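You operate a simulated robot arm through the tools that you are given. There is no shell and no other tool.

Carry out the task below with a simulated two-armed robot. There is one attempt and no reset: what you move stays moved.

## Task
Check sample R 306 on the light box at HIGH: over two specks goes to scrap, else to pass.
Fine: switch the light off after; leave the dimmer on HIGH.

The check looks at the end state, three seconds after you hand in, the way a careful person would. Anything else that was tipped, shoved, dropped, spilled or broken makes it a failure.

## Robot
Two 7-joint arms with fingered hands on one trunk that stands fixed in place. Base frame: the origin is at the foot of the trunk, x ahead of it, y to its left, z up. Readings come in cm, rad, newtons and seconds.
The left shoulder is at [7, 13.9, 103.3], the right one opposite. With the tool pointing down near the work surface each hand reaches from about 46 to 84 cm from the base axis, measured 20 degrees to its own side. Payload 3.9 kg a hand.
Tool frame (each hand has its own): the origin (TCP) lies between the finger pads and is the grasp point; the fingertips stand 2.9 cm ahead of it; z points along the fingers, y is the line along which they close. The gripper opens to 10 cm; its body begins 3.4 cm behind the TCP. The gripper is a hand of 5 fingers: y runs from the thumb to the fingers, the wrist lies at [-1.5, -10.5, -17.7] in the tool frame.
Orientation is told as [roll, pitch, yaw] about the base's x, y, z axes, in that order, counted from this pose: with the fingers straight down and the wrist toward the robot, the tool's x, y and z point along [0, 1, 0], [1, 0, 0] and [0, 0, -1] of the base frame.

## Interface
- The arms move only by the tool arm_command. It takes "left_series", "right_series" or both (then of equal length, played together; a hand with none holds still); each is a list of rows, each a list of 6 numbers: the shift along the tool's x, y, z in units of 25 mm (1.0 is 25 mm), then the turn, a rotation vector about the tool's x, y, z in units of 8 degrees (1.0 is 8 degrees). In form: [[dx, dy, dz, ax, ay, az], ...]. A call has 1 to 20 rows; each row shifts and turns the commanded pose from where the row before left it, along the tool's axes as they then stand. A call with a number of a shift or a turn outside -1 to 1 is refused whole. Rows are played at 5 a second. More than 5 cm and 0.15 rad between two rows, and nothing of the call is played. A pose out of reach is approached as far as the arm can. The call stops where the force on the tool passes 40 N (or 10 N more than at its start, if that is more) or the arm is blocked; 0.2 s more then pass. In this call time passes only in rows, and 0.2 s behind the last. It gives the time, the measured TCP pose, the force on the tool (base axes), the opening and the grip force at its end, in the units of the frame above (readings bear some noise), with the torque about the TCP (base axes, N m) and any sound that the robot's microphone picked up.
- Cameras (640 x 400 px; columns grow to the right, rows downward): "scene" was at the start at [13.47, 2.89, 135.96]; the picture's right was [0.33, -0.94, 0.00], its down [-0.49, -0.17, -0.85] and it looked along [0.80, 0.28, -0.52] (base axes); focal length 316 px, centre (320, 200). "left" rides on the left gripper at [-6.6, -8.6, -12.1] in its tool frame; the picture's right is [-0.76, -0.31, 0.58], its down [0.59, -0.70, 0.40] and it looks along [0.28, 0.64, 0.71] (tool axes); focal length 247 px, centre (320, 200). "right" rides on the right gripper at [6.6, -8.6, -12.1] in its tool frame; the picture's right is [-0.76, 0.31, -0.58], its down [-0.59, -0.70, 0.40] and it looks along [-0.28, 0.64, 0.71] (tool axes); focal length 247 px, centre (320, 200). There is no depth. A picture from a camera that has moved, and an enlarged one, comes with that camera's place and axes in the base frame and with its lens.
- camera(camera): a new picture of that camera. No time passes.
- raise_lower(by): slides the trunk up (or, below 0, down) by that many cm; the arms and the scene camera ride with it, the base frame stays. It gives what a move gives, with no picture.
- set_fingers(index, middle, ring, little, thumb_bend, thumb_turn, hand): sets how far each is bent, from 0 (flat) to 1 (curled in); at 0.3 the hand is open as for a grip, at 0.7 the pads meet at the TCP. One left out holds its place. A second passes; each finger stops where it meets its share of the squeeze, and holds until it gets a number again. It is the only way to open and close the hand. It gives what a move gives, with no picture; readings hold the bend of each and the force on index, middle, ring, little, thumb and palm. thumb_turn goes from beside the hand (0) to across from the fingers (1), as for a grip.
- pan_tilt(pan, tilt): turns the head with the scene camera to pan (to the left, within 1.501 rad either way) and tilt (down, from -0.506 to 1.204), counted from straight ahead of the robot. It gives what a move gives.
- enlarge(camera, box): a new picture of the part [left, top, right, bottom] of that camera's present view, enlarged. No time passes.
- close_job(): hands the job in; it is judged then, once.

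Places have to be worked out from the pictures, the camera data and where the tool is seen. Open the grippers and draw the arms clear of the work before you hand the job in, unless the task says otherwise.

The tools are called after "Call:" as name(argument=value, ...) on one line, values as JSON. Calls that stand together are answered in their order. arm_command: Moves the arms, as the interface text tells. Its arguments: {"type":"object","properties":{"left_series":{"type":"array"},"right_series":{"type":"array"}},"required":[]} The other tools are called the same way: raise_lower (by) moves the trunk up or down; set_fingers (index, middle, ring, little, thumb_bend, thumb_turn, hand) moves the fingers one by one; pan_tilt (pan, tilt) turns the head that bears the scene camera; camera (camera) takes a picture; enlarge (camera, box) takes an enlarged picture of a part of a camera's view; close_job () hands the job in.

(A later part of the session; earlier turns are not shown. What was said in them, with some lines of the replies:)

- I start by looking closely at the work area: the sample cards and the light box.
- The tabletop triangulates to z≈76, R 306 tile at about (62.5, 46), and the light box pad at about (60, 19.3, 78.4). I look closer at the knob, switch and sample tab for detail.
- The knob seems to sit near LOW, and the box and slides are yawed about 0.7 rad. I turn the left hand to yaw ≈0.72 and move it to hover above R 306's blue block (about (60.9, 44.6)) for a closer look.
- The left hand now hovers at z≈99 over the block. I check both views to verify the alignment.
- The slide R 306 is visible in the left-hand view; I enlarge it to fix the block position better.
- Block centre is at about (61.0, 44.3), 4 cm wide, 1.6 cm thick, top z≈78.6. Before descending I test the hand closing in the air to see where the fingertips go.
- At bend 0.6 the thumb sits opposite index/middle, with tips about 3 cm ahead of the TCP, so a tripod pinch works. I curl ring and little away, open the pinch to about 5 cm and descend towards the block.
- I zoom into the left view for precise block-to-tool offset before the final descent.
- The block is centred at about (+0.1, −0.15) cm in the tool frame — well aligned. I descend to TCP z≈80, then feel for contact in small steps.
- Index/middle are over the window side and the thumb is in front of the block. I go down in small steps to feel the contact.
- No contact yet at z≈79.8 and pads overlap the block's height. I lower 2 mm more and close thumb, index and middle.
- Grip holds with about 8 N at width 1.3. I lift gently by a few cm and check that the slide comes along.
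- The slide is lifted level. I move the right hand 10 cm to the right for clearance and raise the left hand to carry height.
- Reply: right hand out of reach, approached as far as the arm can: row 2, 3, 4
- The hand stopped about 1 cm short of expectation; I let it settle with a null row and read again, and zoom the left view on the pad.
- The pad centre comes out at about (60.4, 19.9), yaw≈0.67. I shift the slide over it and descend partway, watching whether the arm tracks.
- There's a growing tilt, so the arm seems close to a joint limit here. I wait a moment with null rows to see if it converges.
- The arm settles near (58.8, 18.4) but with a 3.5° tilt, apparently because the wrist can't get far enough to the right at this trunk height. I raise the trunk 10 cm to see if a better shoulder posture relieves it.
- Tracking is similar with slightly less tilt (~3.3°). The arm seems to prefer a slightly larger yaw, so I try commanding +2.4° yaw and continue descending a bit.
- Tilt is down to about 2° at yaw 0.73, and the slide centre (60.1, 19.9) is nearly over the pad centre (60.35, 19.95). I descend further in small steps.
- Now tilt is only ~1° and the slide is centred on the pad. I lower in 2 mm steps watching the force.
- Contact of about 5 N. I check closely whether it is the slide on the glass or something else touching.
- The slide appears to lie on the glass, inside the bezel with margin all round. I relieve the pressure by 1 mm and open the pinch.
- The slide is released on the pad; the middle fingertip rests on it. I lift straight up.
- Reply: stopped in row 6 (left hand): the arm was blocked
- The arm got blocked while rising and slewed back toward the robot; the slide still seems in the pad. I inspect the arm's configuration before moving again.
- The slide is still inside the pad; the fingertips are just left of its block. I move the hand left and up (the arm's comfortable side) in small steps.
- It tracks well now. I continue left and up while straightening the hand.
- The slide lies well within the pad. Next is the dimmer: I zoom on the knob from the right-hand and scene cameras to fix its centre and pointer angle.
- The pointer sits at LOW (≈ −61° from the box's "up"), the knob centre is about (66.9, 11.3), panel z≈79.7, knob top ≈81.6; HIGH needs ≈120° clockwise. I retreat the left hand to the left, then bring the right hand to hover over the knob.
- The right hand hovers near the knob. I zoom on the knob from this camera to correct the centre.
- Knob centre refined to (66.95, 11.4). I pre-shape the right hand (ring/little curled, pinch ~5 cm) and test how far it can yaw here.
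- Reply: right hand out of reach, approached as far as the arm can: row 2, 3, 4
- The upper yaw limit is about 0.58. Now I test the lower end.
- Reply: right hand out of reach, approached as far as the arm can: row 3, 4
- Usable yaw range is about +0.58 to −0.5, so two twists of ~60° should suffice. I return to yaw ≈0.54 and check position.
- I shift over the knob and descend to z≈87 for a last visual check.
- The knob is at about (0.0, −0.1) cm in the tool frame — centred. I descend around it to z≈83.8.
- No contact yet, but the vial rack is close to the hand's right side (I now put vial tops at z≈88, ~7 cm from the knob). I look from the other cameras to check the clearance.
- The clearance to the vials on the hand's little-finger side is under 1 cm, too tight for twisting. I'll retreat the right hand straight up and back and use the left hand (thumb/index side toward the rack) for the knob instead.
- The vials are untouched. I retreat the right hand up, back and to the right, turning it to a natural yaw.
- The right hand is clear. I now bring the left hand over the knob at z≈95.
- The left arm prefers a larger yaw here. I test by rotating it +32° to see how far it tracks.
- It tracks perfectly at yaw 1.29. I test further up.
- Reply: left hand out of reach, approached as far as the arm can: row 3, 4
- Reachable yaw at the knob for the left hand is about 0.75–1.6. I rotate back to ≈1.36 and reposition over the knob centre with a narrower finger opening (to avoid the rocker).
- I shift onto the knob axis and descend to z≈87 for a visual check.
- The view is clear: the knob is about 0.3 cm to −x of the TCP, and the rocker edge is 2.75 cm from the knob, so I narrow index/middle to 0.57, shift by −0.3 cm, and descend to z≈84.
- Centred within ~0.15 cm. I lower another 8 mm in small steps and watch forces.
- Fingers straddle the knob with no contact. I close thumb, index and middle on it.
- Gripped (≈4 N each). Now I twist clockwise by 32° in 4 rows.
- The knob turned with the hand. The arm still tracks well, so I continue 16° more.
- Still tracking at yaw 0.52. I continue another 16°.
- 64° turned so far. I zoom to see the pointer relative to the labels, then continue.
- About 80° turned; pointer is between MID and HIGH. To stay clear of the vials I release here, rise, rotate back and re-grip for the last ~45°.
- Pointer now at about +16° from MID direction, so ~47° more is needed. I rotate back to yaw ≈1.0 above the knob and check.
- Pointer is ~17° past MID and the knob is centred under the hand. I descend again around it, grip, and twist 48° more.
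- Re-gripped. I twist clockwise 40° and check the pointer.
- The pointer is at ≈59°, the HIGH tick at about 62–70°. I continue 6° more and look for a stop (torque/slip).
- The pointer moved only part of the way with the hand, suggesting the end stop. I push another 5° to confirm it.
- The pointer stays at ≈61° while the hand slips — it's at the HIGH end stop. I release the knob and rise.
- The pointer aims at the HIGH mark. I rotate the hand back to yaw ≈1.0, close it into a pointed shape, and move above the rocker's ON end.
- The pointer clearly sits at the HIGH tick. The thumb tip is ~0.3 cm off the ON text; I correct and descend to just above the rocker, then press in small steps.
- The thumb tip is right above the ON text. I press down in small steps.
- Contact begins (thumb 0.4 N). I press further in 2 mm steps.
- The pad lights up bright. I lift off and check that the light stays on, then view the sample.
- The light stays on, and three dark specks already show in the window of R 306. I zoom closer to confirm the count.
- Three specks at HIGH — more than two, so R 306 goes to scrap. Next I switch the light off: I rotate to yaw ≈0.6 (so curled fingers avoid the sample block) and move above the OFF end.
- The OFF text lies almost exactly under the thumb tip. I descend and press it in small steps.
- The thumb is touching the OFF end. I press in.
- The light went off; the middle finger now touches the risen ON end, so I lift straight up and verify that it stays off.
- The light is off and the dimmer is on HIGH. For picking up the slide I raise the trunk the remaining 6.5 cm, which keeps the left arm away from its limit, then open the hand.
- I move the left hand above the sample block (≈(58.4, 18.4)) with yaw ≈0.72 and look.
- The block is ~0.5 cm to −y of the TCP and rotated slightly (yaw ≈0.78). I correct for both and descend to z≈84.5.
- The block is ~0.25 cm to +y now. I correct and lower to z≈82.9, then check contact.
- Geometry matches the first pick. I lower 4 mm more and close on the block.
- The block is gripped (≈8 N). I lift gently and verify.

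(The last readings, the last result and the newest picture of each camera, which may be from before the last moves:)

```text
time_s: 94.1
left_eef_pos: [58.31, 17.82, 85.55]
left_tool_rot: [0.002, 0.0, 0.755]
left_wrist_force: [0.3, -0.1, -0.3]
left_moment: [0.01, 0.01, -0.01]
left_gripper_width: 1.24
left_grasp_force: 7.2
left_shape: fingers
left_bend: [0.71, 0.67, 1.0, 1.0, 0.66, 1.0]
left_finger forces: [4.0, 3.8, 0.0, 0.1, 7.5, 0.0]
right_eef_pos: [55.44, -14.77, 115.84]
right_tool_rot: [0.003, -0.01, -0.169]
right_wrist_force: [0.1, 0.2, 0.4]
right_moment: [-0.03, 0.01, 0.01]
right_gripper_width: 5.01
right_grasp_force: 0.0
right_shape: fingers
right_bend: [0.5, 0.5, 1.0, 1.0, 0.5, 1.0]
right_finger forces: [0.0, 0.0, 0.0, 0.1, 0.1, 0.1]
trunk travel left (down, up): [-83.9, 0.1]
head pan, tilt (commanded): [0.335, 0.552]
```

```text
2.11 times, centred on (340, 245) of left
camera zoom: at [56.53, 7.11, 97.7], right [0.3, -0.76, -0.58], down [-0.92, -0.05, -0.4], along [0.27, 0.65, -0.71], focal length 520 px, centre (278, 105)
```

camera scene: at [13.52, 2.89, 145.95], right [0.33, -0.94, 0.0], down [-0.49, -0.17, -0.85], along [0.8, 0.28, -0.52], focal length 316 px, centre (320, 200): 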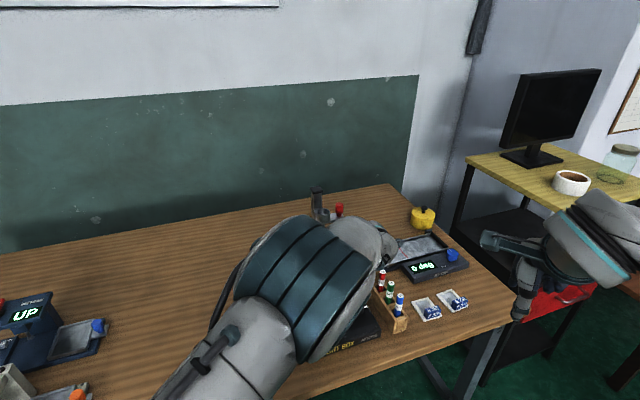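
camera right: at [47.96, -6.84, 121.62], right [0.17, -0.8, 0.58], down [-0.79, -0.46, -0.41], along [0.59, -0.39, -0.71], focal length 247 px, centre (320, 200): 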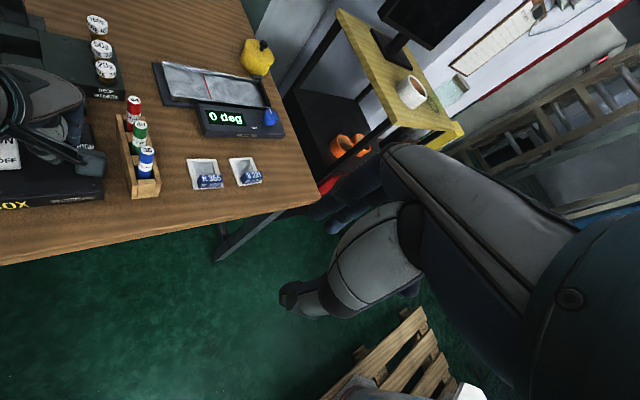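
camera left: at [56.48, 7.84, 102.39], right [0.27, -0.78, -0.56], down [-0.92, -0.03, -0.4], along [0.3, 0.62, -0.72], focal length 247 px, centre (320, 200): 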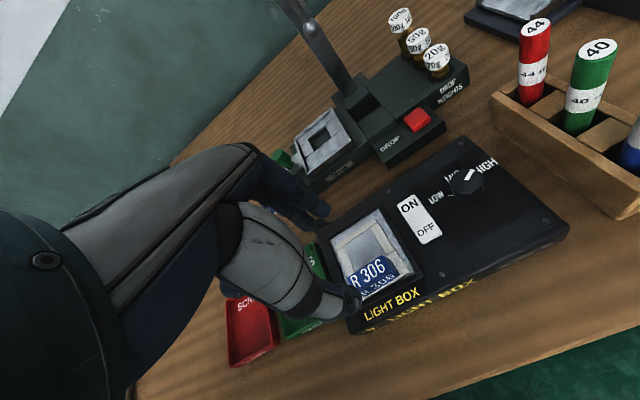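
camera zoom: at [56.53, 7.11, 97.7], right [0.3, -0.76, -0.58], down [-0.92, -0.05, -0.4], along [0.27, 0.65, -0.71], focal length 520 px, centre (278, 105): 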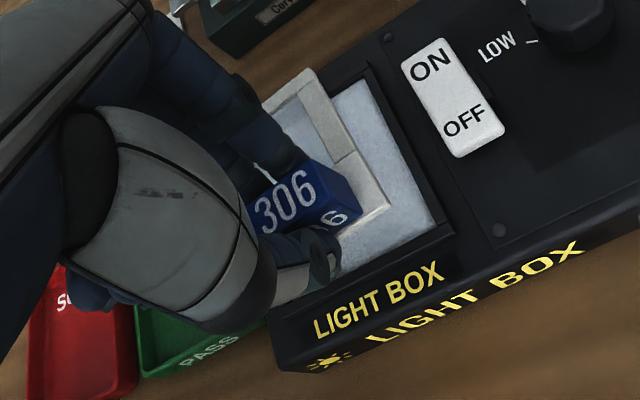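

Lifted level. I raise a bit more and carry the slide left to above the SCRAP tray (centre ≈(48.9, 36.1)).

Call:
arm_command(left_series=[[0, 0, -0.6, 0, 0, 0], [0.2, 0, -0.6, 0, 0, 0], [0.86, 0.145, -0.2, 0, 0, 0], [0.86, 0.145, 0, 0, 0, 0], [0.86, 0.145, 0, 0, 0, 0], [0.86, 0.145, 0, 0, 0, 0], [0.86, 0.145, 0, 0, 0, 0], [0.86, 0.145, 0, 0, 0, 0], [0.86, 0.145, 0, 0, 0, 0], [0.86, 0.145, 0, 0, 0, 0], [0.86, 0.145, 0, 0, 0, 0], [0, 0, 0, 0, 0, 0.46], [0, 0, 0, 0, 0, 0]])

Call:
camera(camera="left")

Call:
camera(camera="scene")

```text
time_s: 96.9
left_eef_pos: [47.07, 34.35, 89.2]
left_tool_rot: [0.004, -0.001, 0.688]
left_wrist_force: [0.0, -0.3, -0.5]
left_moment: [0.02, -0.04, -0.01]
left_gripper_width: 1.21
left_grasp_force: 7.3
left_shape: fingers
left_bend: [0.71, 0.67, 1.0, 1.0, 0.66, 1.0]
left_finger forces: [3.8, 3.6, 0.0, 0.0, 7.4, 0.0]
right_eef_pos: [55.57, -14.8, 115.94]
right_tool_rot: [0.004, -0.007, -0.169]
right_wrist_force: [0.3, 0.5, 0.5]
right_moment: [0.0, 0.02, -0.02]
right_gripper_width: 5.0
right_grasp_force: 0.1
right_shape: fingers
right_bend: [0.5, 0.5, 1.0, 1.0, 0.5, 1.0]
right_finger forces: [0.0, 0.1, 0.0, 0.1, 0.0, 0.0]
trunk travel left (down, up): [-83.9, 0.1]
head pan, tilt (commanded): [0.335, 0.552]
```

```text
taken
camera left: at [44.63, 23.81, 101.23], right [0.24, -0.78, -0.58], down [-0.92, 0.01, -0.4], along [0.32, 0.63, -0.71], focal length 247 px, centre (320, 200)
```

left: 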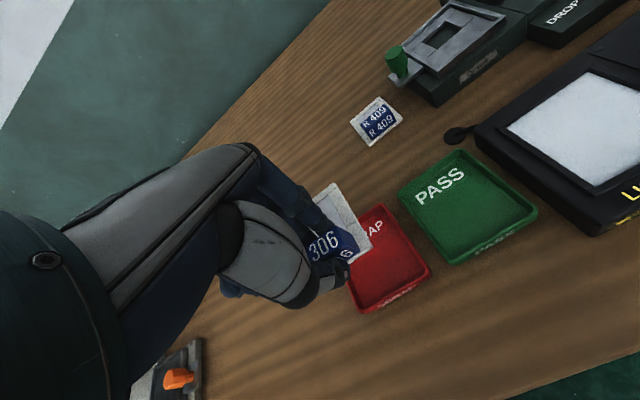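

```text
taken
camera scene: at [13.49, 2.87, 152.36], right [0.33, -0.94, 0.0], down [-0.49, -0.17, -0.85], along [0.8, 0.28, -0.52], focal length 316 px, centre (320, 200)
```

scene: 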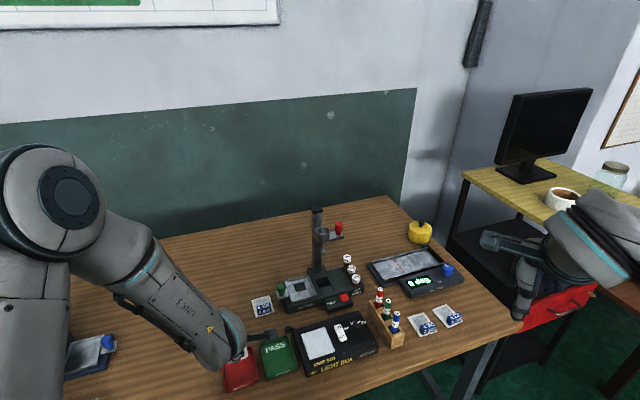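

The slide is over the SCRAP tray area. I zoom to measure the tray corners relative to the slide.

Call:
enlarge(camera="left", box=[270, 160, 450, 330])

```text
2.35 times, centred on (360, 245) of left
camera zoom: at [44.63, 23.81, 101.23], right [0.24, -0.78, -0.58], down [-0.92, 0.01, -0.4], along [0.32, 0.63, -0.71], focal length 581 px, centre (226, 94)
```

zoom: 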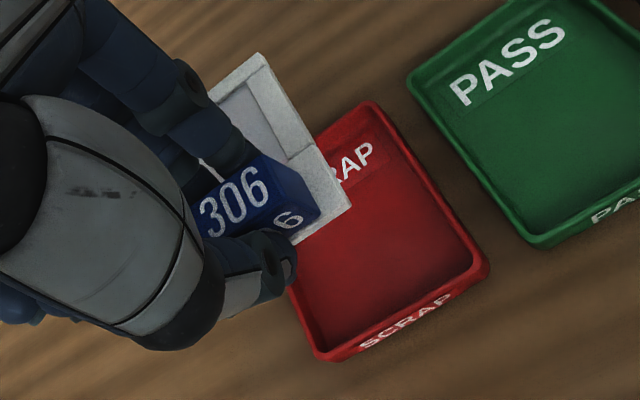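

I zoom further on the SCRAP tray rim to plan thumb clearance from the front wall.

Call:
enlarge(camera="left", box=[335, 195, 435, 320])

Call:
enlarge(camera="scene", box=[200, 310, 310, 400])

```text
3.20 times, centred on (385, 258) of left
camera zoom: at [44.63, 23.81, 101.23], right [0.24, -0.78, -0.58], down [-0.92, 0.01, -0.4], along [0.32, 0.63, -0.71], focal length 790 px, centre (112, 16)
```

zoom: 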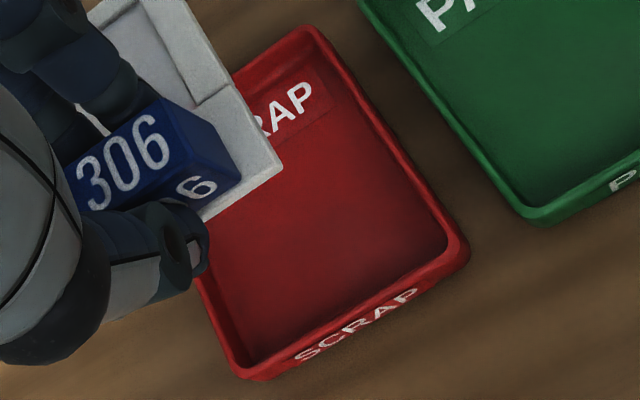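

```text
4.44 times, centred on (255, 355) of scene
camera zoom: at [13.49, 2.87, 152.36], right [0.33, -0.94, 0.0], down [-0.49, -0.17, -0.85], along [0.8, 0.28, -0.52], focal length 1406 px, centre (609, -489)
```

zoom: 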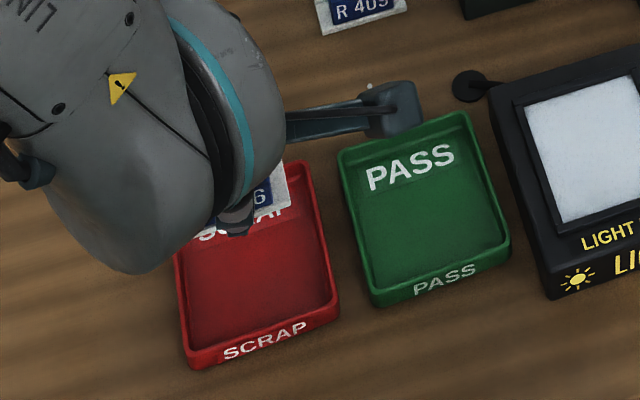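

Tray interior spans tool x −3.8…3.1, y −1.75…6.4. I shift x −0.35, y +0.6 so the slide fits and the thumb clears the front wall, and descend to z≈81.3.

Call:
arm_command(left_series=[[-0.14, 0.24, 0.5, 0, 0, 0], [0, 0, 0.8, 0, 0, 0], [0, 0, 0.8, 0, 0, 0], [0, 0, 0.7, 0, 0, 0], [0, 0, 0.36, 0, 0, 0], [0, 0, 0, 0, 0, 0]])

Call:
enlarge(camera="left", box=[240, 160, 440, 320])

Call:
enlarge(camera="scene", box=[200, 310, 310, 400])

```text
time_s: 98.3
left_eef_pos: [47.77, 34.63, 81.29]
left_tool_rot: [0.004, -0.003, 0.691]
left_wrist_force: [0.5, -0.1, 0.5]
left_moment: [0.0, 0.03, -0.04]
left_gripper_width: 1.2
left_grasp_force: 7.2
left_shape: fingers
left_bend: [0.71, 0.67, 1.0, 1.0, 0.66, 1.0]
left_finger forces: [3.9, 3.5, 0.1, 0.1, 7.4, 0.1]
right_eef_pos: [55.53, -14.74, 116.05]
right_tool_rot: [0.003, -0.006, -0.169]
right_wrist_force: [0.8, -0.3, 0.2]
right_moment: [0.01, 0.0, 0.01]
right_gripper_width: 5.03
right_grasp_force: 0.1
right_shape: fingers
right_bend: [0.5, 0.5, 1.0, 1.0, 0.5, 1.0]
right_finger forces: [0.1, 0.1, 0.0, 0.0, 0.0, 0.0]
trunk travel left (down, up): [-83.9, 0.1]
head pan, tilt (commanded): [0.335, 0.552]
```

```text
2.50 times, centred on (340, 240) of left
camera zoom: at [45.34, 23.99, 93.35], right [0.25, -0.78, -0.58], down [-0.92, 0.01, -0.4], along [0.31, 0.63, -0.71], focal length 617 px, centre (270, 100)
```

zoom: 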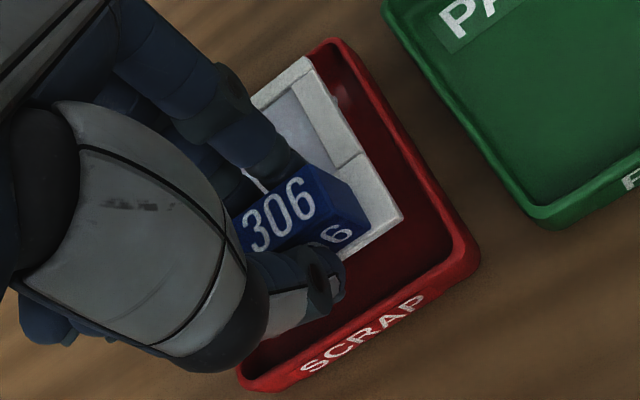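

```text
4.44 times, centred on (255, 355) of scene
camera zoom: at [13.46, 2.88, 152.36], right [0.33, -0.94, 0.0], down [-0.49, -0.17, -0.85], along [0.8, 0.28, -0.52], focal length 1406 px, centre (609, -489)
```

zoom: 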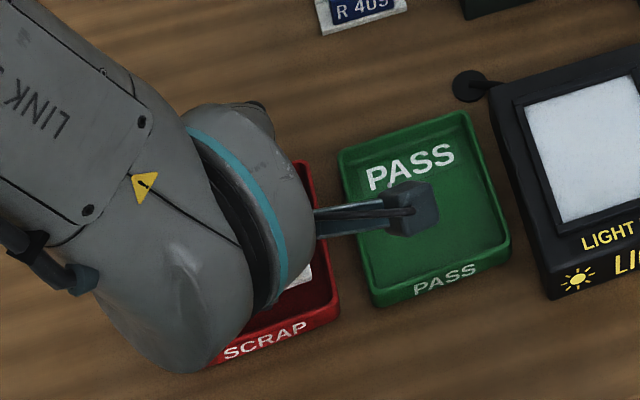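

The slide fits within the tray walls with about 0.7 cm side margins. I move back 1.5 mm and lower to the tray floor in small steps.

Call:
arm_command(left_series=[[0, -0.06, 0.2, 0, 0, 0], [0, 0, 0.2, 0, 0, 0]])

Call:
arm_command(left_series=[[0, 0, 0.08, 0, 0, 0], [0, 0, 0.06, 0, 0, 0]])

Call:
enlarge(camera="left", box=[240, 160, 440, 320])

```text
time_s: 98.9
left_eef_pos: [47.6, 34.5, 80.26]
left_tool_rot: [0.003, -0.001, 0.689]
left_wrist_force: [0.0, 0.9, 0.4]
left_moment: [-0.01, 0.0, -0.03]
left_gripper_width: 1.22
left_grasp_force: 7.4
left_shape: fingers
left_bend: [0.71, 0.67, 1.0, 1.0, 0.66, 1.0]
left_finger forces: [4.0, 3.5, 0.1, 0.0, 7.4, 0.0]
right_eef_pos: [55.44, -14.87, 115.85]
right_tool_rot: [0.004, -0.009, -0.171]
right_wrist_force: [0.0, 0.1, -0.4]
right_moment: [0.0, -0.03, -0.01]
right_gripper_width: 4.97
right_grasp_force: 0.0
right_shape: fingers
right_bend: [0.5, 0.5, 1.0, 1.0, 0.5, 1.0]
right_finger forces: [0.0, 0.0, 0.0, 0.0, 0.1, 0.1]
trunk travel left (down, up): [-83.9, 0.1]
head pan, tilt (commanded): [0.335, 0.552]
```

```text
time_s: 99.5
left_eef_pos: [47.54, 34.45, 79.98]
left_tool_rot: [0.001, -0.006, 0.689]
left_wrist_force: [0.9, 2.0, 5.1]
left_moment: [0.0, 0.02, 0.01]
left_gripper_width: 1.19
left_grasp_force: 9.1
left_shape: fingers
left_bend: [0.71, 0.67, 1.0, 1.0, 0.67, 1.0]
left_finger forces: [5.0, 5.4, 0.0, 0.0, 7.8, 0.1]
right_eef_pos: [55.34, -14.75, 116.0]
right_tool_rot: [0.003, -0.008, -0.17]
right_wrist_force: [-0.3, 0.2, 0.2]
right_moment: [0.02, -0.01, -0.03]
right_gripper_width: 4.98
right_grasp_force: 0.1
right_shape: fingers
right_bend: [0.5, 0.5, 1.0, 1.0, 0.5, 1.0]
right_finger forces: [0.1, 0.1, 0.1, 0.0, 0.0, 0.1]
trunk travel left (down, up): [-83.9, 0.1]
head pan, tilt (commanded): [0.335, 0.552]
```

```text
2.50 times, centred on (340, 240) of left
camera zoom: at [45.21, 23.85, 92.06], right [0.25, -0.78, -0.58], down [-0.92, 0.01, -0.4], along [0.32, 0.63, -0.71], focal length 617 px, centre (270, 100)
```

zoom: 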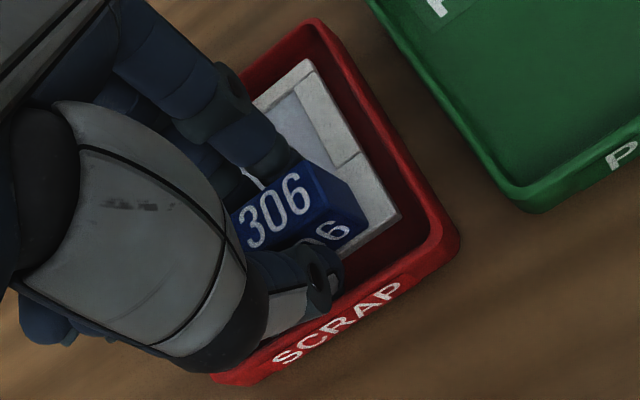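

The slide rests on the tray floor (5 N). I ease off 1 mm and open mainly index and middle, with only a slight thumb release because of the front wall.

Call:
arm_command(left_series=[[0, 0, -0.04, 0, 0, 0]])

Call:
set_fingers(hand="left", index=0.53, middle=0.53, thumb_bend=0.64)

Call:
enlarge(camera="left", box=[240, 160, 440, 320])

```text
time_s: 99.9
left_eef_pos: [47.58, 34.57, 80.08]
left_tool_rot: [0.002, -0.002, 0.691]
left_wrist_force: [1.6, -0.2, 3.0]
left_moment: [0.0, 0.01, 0.0]
left_gripper_width: 1.19
left_grasp_force: 9.1
left_shape: fingers
left_bend: [0.71, 0.67, 1.0, 1.0, 0.67, 1.0]
left_finger forces: [4.7, 4.5, 0.0, 0.1, 9.1, 0.0]
right_eef_pos: [55.42, -14.81, 115.97]
right_tool_rot: [0.003, -0.009, -0.168]
right_wrist_force: [-0.8, -0.4, 0.3]
right_moment: [-0.01, -0.05, -0.01]
right_gripper_width: 5.01
right_grasp_force: 0.1
right_shape: fingers
right_bend: [0.5, 0.5, 1.0, 1.0, 0.5, 1.0]
right_finger forces: [0.0, 0.0, 0.1, 0.1, 0.0, 0.0]
trunk travel left (down, up): [-83.9, 0.1]
head pan, tilt (commanded): [0.335, 0.552]
```

```text
time_s: 100.9
left_eef_pos: [47.64, 34.53, 80.07]
left_tool_rot: [0.002, -0.001, 0.691]
left_wrist_force: [-0.3, 0.5, 0.2]
left_moment: [0.01, 0.04, 0.0]
left_gripper_width: 2.84
left_grasp_force: 0.4
left_shape: fingers
left_bend: [0.53, 0.53, 1.0, 1.0, 0.64, 1.0]
left_finger forces: [0.0, 0.4, 0.0, 0.0, 0.0, 0.0]
right_eef_pos: [55.41, -14.75, 115.91]
right_tool_rot: [0.003, -0.01, -0.17]
right_wrist_force: [-0.2, 0.5, 0.1]
right_moment: [0.0, 0.04, -0.01]
right_gripper_width: 4.98
right_grasp_force: 0.1
right_shape: fingers
right_bend: [0.5, 0.5, 1.0, 1.0, 0.5, 1.0]
right_finger forces: [0.0, 0.0, 0.0, 0.1, 0.0, 0.0]
trunk travel left (down, up): [-83.9, 0.1]
head pan, tilt (commanded): [0.335, 0.552]
```

```text
2.50 times, centred on (340, 240) of left
camera zoom: at [45.2, 23.87, 92.08], right [0.25, -0.78, -0.58], down [-0.92, 0.01, -0.4], along [0.31, 0.63, -0.71], focal length 617 px, centre (270, 100)
```

zoom: 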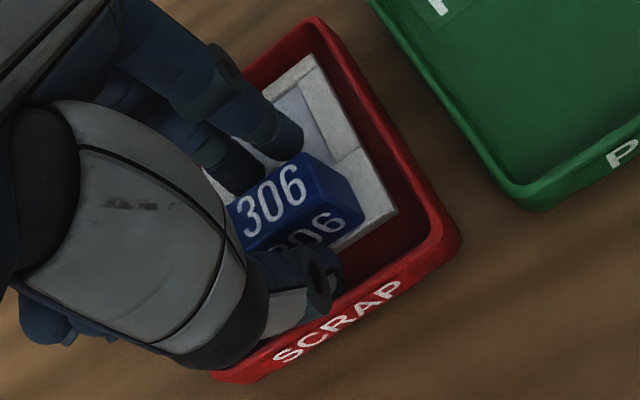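

Released; the slide sits in the tray. I lift straight up.

Call:
arm_command(left_series=[[0, 0, -0.2, 0, 0, 0], [0, 0, -0.4, 0, 0, 0], [0, 0, -0.6, 0, 0, 0], [0, 0, -0.8, 0, 0, 0], [0, 0, -0.8, 0, 0, 0], [0, 0, -0.8, 0, 0, 0]])

Call:
camera(camera="left")

Call:
camera(camera="scene")

```text
time_s: 102.3
left_eef_pos: [47.69, 34.53, 89.14]
left_tool_rot: [0.002, 0.0, 0.69]
left_wrist_force: [-0.4, 0.1, 0.2]
left_moment: [-0.01, 0.0, 0.0]
left_gripper_width: 2.85
left_grasp_force: 0.0
left_shape: fingers
left_bend: [0.53, 0.53, 1.0, 1.0, 0.64, 1.0]
left_finger forces: [0.1, 0.0, 0.1, 0.0, 0.0, 0.0]
right_eef_pos: [55.37, -14.89, 115.89]
right_tool_rot: [0.004, -0.009, -0.17]
right_wrist_force: [-0.8, -0.1, -0.6]
right_moment: [0.01, 0.01, 0.0]
right_gripper_width: 4.99
right_grasp_force: 0.0
right_shape: fingers
right_bend: [0.5, 0.5, 1.0, 1.0, 0.5, 1.0]
right_finger forces: [0.0, 0.1, 0.1, 0.1, 0.1, 0.0]
trunk travel left (down, up): [-83.9, 0.1]
head pan, tilt (commanded): [0.335, 0.552]
```

```text
taken
camera left: at [45.18, 23.85, 101.13], right [0.24, -0.78, -0.58], down [-0.92, 0.01, -0.4], along [0.31, 0.63, -0.71], focal length 247 px, centre (320, 200)
```

left: 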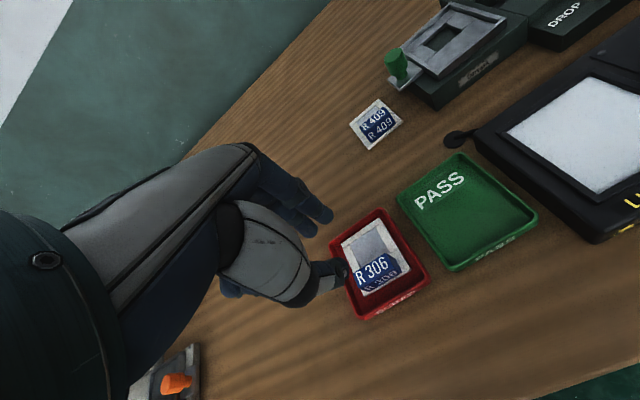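

```text
taken
camera scene: at [13.41, 2.84, 152.36], right [0.33, -0.94, 0.0], down [-0.49, -0.17, -0.85], along [0.81, 0.28, -0.52], focal length 316 px, centre (320, 200)
```

scene: 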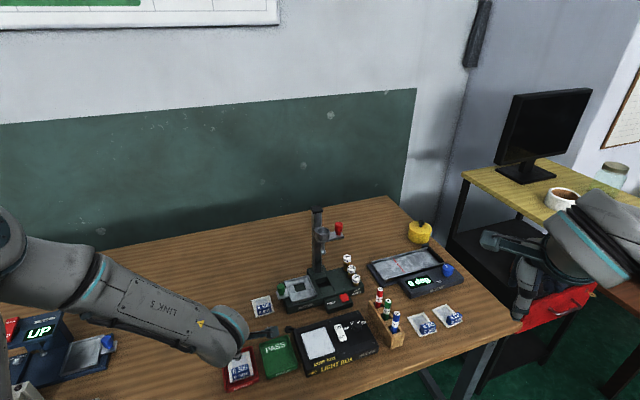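

R 306 lies flat in the SCRAP tray. I withdraw the left arm upward and to the left, then open both hands.

Call:
arm_command(left_series=[[0, 0, -0.9, 0, 0, 0], [0, 0, -0.9, 0, 0, 0], [0, 0, -0.9, 0, 0, 0], [0, 0, -0.9, 0, 0, 0], [0, 0, -0.9, 0, 0, 0], [0.5, 0, -0.9, 0, 0, 0], [0.6, 0, -0.9, 0, 0, 0], [0.6, 0, -0.9, 0, 0, 0], [0.6, 0, -0.5, 0, 0, 0]])

Call:
set_fingers(hand="left", index=0.3, middle=0.3, ring=0.3, little=0.3, thumb_bend=0.3)

Call:
set_fingers(hand="right", index=0.3, middle=0.3, ring=0.3, little=0.3, thumb_bend=0.3)

Call:
camera(camera="scene")

Call:
enlarge(camera="scene", box=[200, 260, 420, 400])

Call:
camera(camera="left")

```text
time_s: 104.3
left_eef_pos: [44.44, 38.29, 107.28]
left_tool_rot: [0.01, 0.004, 0.693]
left_wrist_force: [0.1, -0.3, -0.2]
left_moment: [0.03, -0.03, 0.0]
left_gripper_width: 2.87
left_grasp_force: 0.1
left_shape: fingers
left_bend: [0.53, 0.53, 1.0, 1.0, 0.64, 1.0]
left_finger forces: [0.0, 0.0, 0.0, 0.0, 0.1, 0.0]
left hand out of reach, approached as far as the arm can: row 8, 9
right_eef_pos: [55.45, -14.64, 116.06]
right_tool_rot: [0.001, -0.01, -0.169]
right_wrist_force: [0.1, -0.1, 0.7]
right_moment: [0.01, 0.02, 0.02]
right_gripper_width: 5.0
right_grasp_force: 0.1
right_shape: fingers
right_bend: [0.5, 0.5, 1.0, 1.0, 0.5, 1.0]
right_finger forces: [0.1, 0.0, 0.0, 0.1, 0.0, 0.1]
trunk travel left (down, up): [-83.9, 0.1]
head pan, tilt (commanded): [0.335, 0.552]
```

```text
time_s: 105.3
left_eef_pos: [44.44, 38.06, 107.04]
left_tool_rot: [0.007, 0.01, 0.693]
left_wrist_force: [-0.5, 0.1, 0.4]
left_moment: [0.01, 0.0, -0.01]
left_gripper_width: 9.84
left_grasp_force: 0.1
left_shape: fingers
left_bend: [0.3, 0.3, 0.3, 0.3, 0.3, 0.98]
left_finger forces: [0.0, 0.0, 0.0, 0.1, 0.1, 0.1]
right_eef_pos: [55.58, -14.72, 115.87]
right_tool_rot: [0.005, -0.008, -0.168]
right_wrist_force: [-0.1, -0.7, 0.1]
right_moment: [0.03, 0.03, 0.02]
right_gripper_width: 5.0
right_grasp_force: 0.0
right_shape: fingers
right_bend: [0.5, 0.5, 1.0, 1.0, 0.5, 1.0]
right_finger forces: [0.0, 0.0, 0.1, 0.0, 0.0, 0.0]
trunk travel left (down, up): [-83.9, 0.1]
head pan, tilt (commanded): [0.335, 0.552]
```

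```text
time_s: 106.3
left_eef_pos: [44.36, 38.01, 107.11]
left_tool_rot: [0.007, 0.008, 0.693]
left_wrist_force: [0.0, 0.0, 0.8]
left_moment: [0.0, 0.01, -0.03]
left_gripper_width: 9.82
left_grasp_force: 0.0
left_shape: fingers
left_bend: [0.3, 0.3, 0.3, 0.3, 0.3, 0.98]
left_finger forces: [0.0, 0.1, 0.0, 0.0, 0.0, 0.0]
right_eef_pos: [55.47, -14.75, 116.0]
right_tool_rot: [0.004, -0.009, -0.171]
right_wrist_force: [-0.4, -0.1, 0.2]
right_moment: [-0.01, -0.02, 0.02]
right_gripper_width: 9.86
right_grasp_force: 0.1
right_shape: fingers
right_bend: [0.3, 0.3, 0.3, 0.3, 0.3, 0.98]
right_finger forces: [0.0, 0.0, 0.0, 0.0, 0.0, 0.0]
trunk travel left (down, up): [-83.9, 0.1]
head pan, tilt (commanded): [0.335, 0.552]
```

```text
taken
camera scene: at [13.47, 2.88, 152.36], right [0.33, -0.94, 0.0], down [-0.49, -0.17, -0.85], along [0.8, 0.28, -0.52], focal length 316 px, centre (320, 200)
```

scene: 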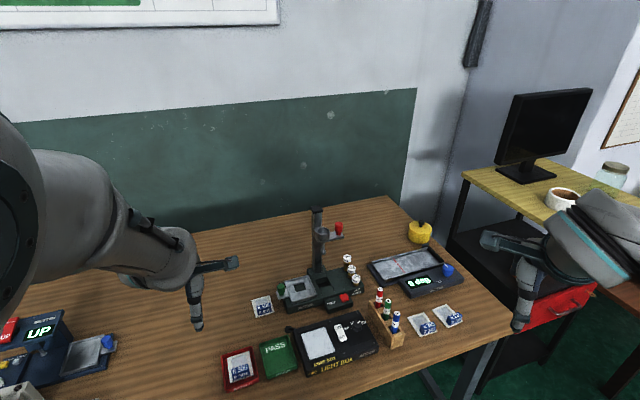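

```text
2.86 times, centred on (310, 330) of scene
camera zoom: at [13.47, 2.88, 152.36], right [0.33, -0.94, 0.0], down [-0.49, -0.17, -0.85], along [0.8, 0.28, -0.52], focal length 904 px, centre (349, -171)
```

zoom: 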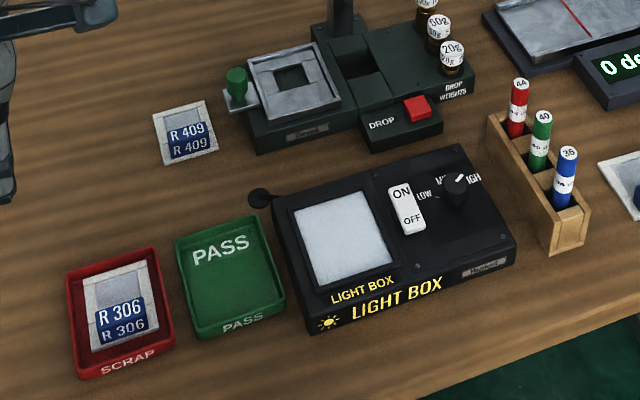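

```text
taken
camera left: at [42.18, 27.43, 119.21], right [0.24, -0.78, -0.58], down [-0.92, 0.0, -0.39], along [0.3, 0.63, -0.72], focal length 247 px, centre (320, 200)
```

left: 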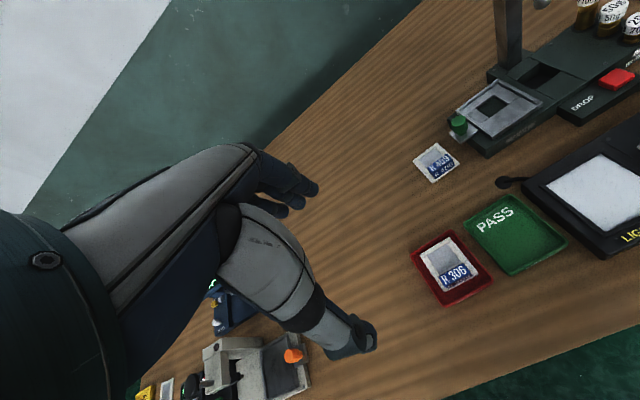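

Everything looks in place: R 306 flat in SCRAP, light off, both hands open and clear. A last zoom checks the knob pointer and the switch.

Call:
enlarge(camera="scene", box=[320, 305, 390, 355])

Call:
enlarge(camera="scene", box=[210, 335, 300, 395])

```text
8.00 times, centred on (355, 330) of scene
camera zoom: at [13.47, 2.88, 152.36], right [0.33, -0.94, 0.0], down [-0.49, -0.17, -0.85], along [0.8, 0.28, -0.52], focal length 2532 px, centre (40, -840)
```

zoom: 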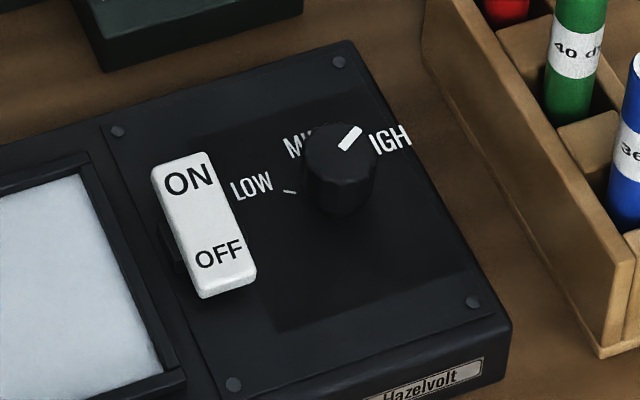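

```text
6.67 times, centred on (255, 365) of scene
camera zoom: at [13.47, 2.88, 152.36], right [0.33, -0.94, 0.0], down [-0.49, -0.17, -0.85], along [0.8, 0.28, -0.52], focal length 2110 px, centre (753, -900)
```

zoom: 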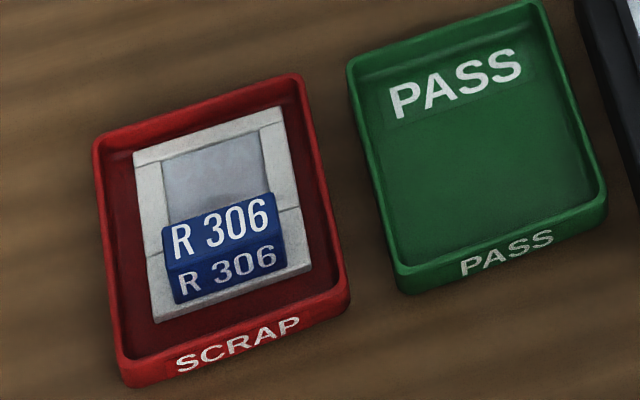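

The dimmer points to HIGH, the light is off, and R 306 (three specks seen) sits flat in SCRAP, with everything else undisturbed. I hand the job in.

Call:
close_job()

```text
The job is handed in.
```

I checked R 306 on the light box at HIGH. It showed three specks, which is over two, so it went to scrap. It is lying flat in the SCRAP tray.

The light is switched off and the dimmer is still on HIGH. Both hands are open and clear of the work. In the last pictures nothing else looked moved, tipped or spilled.
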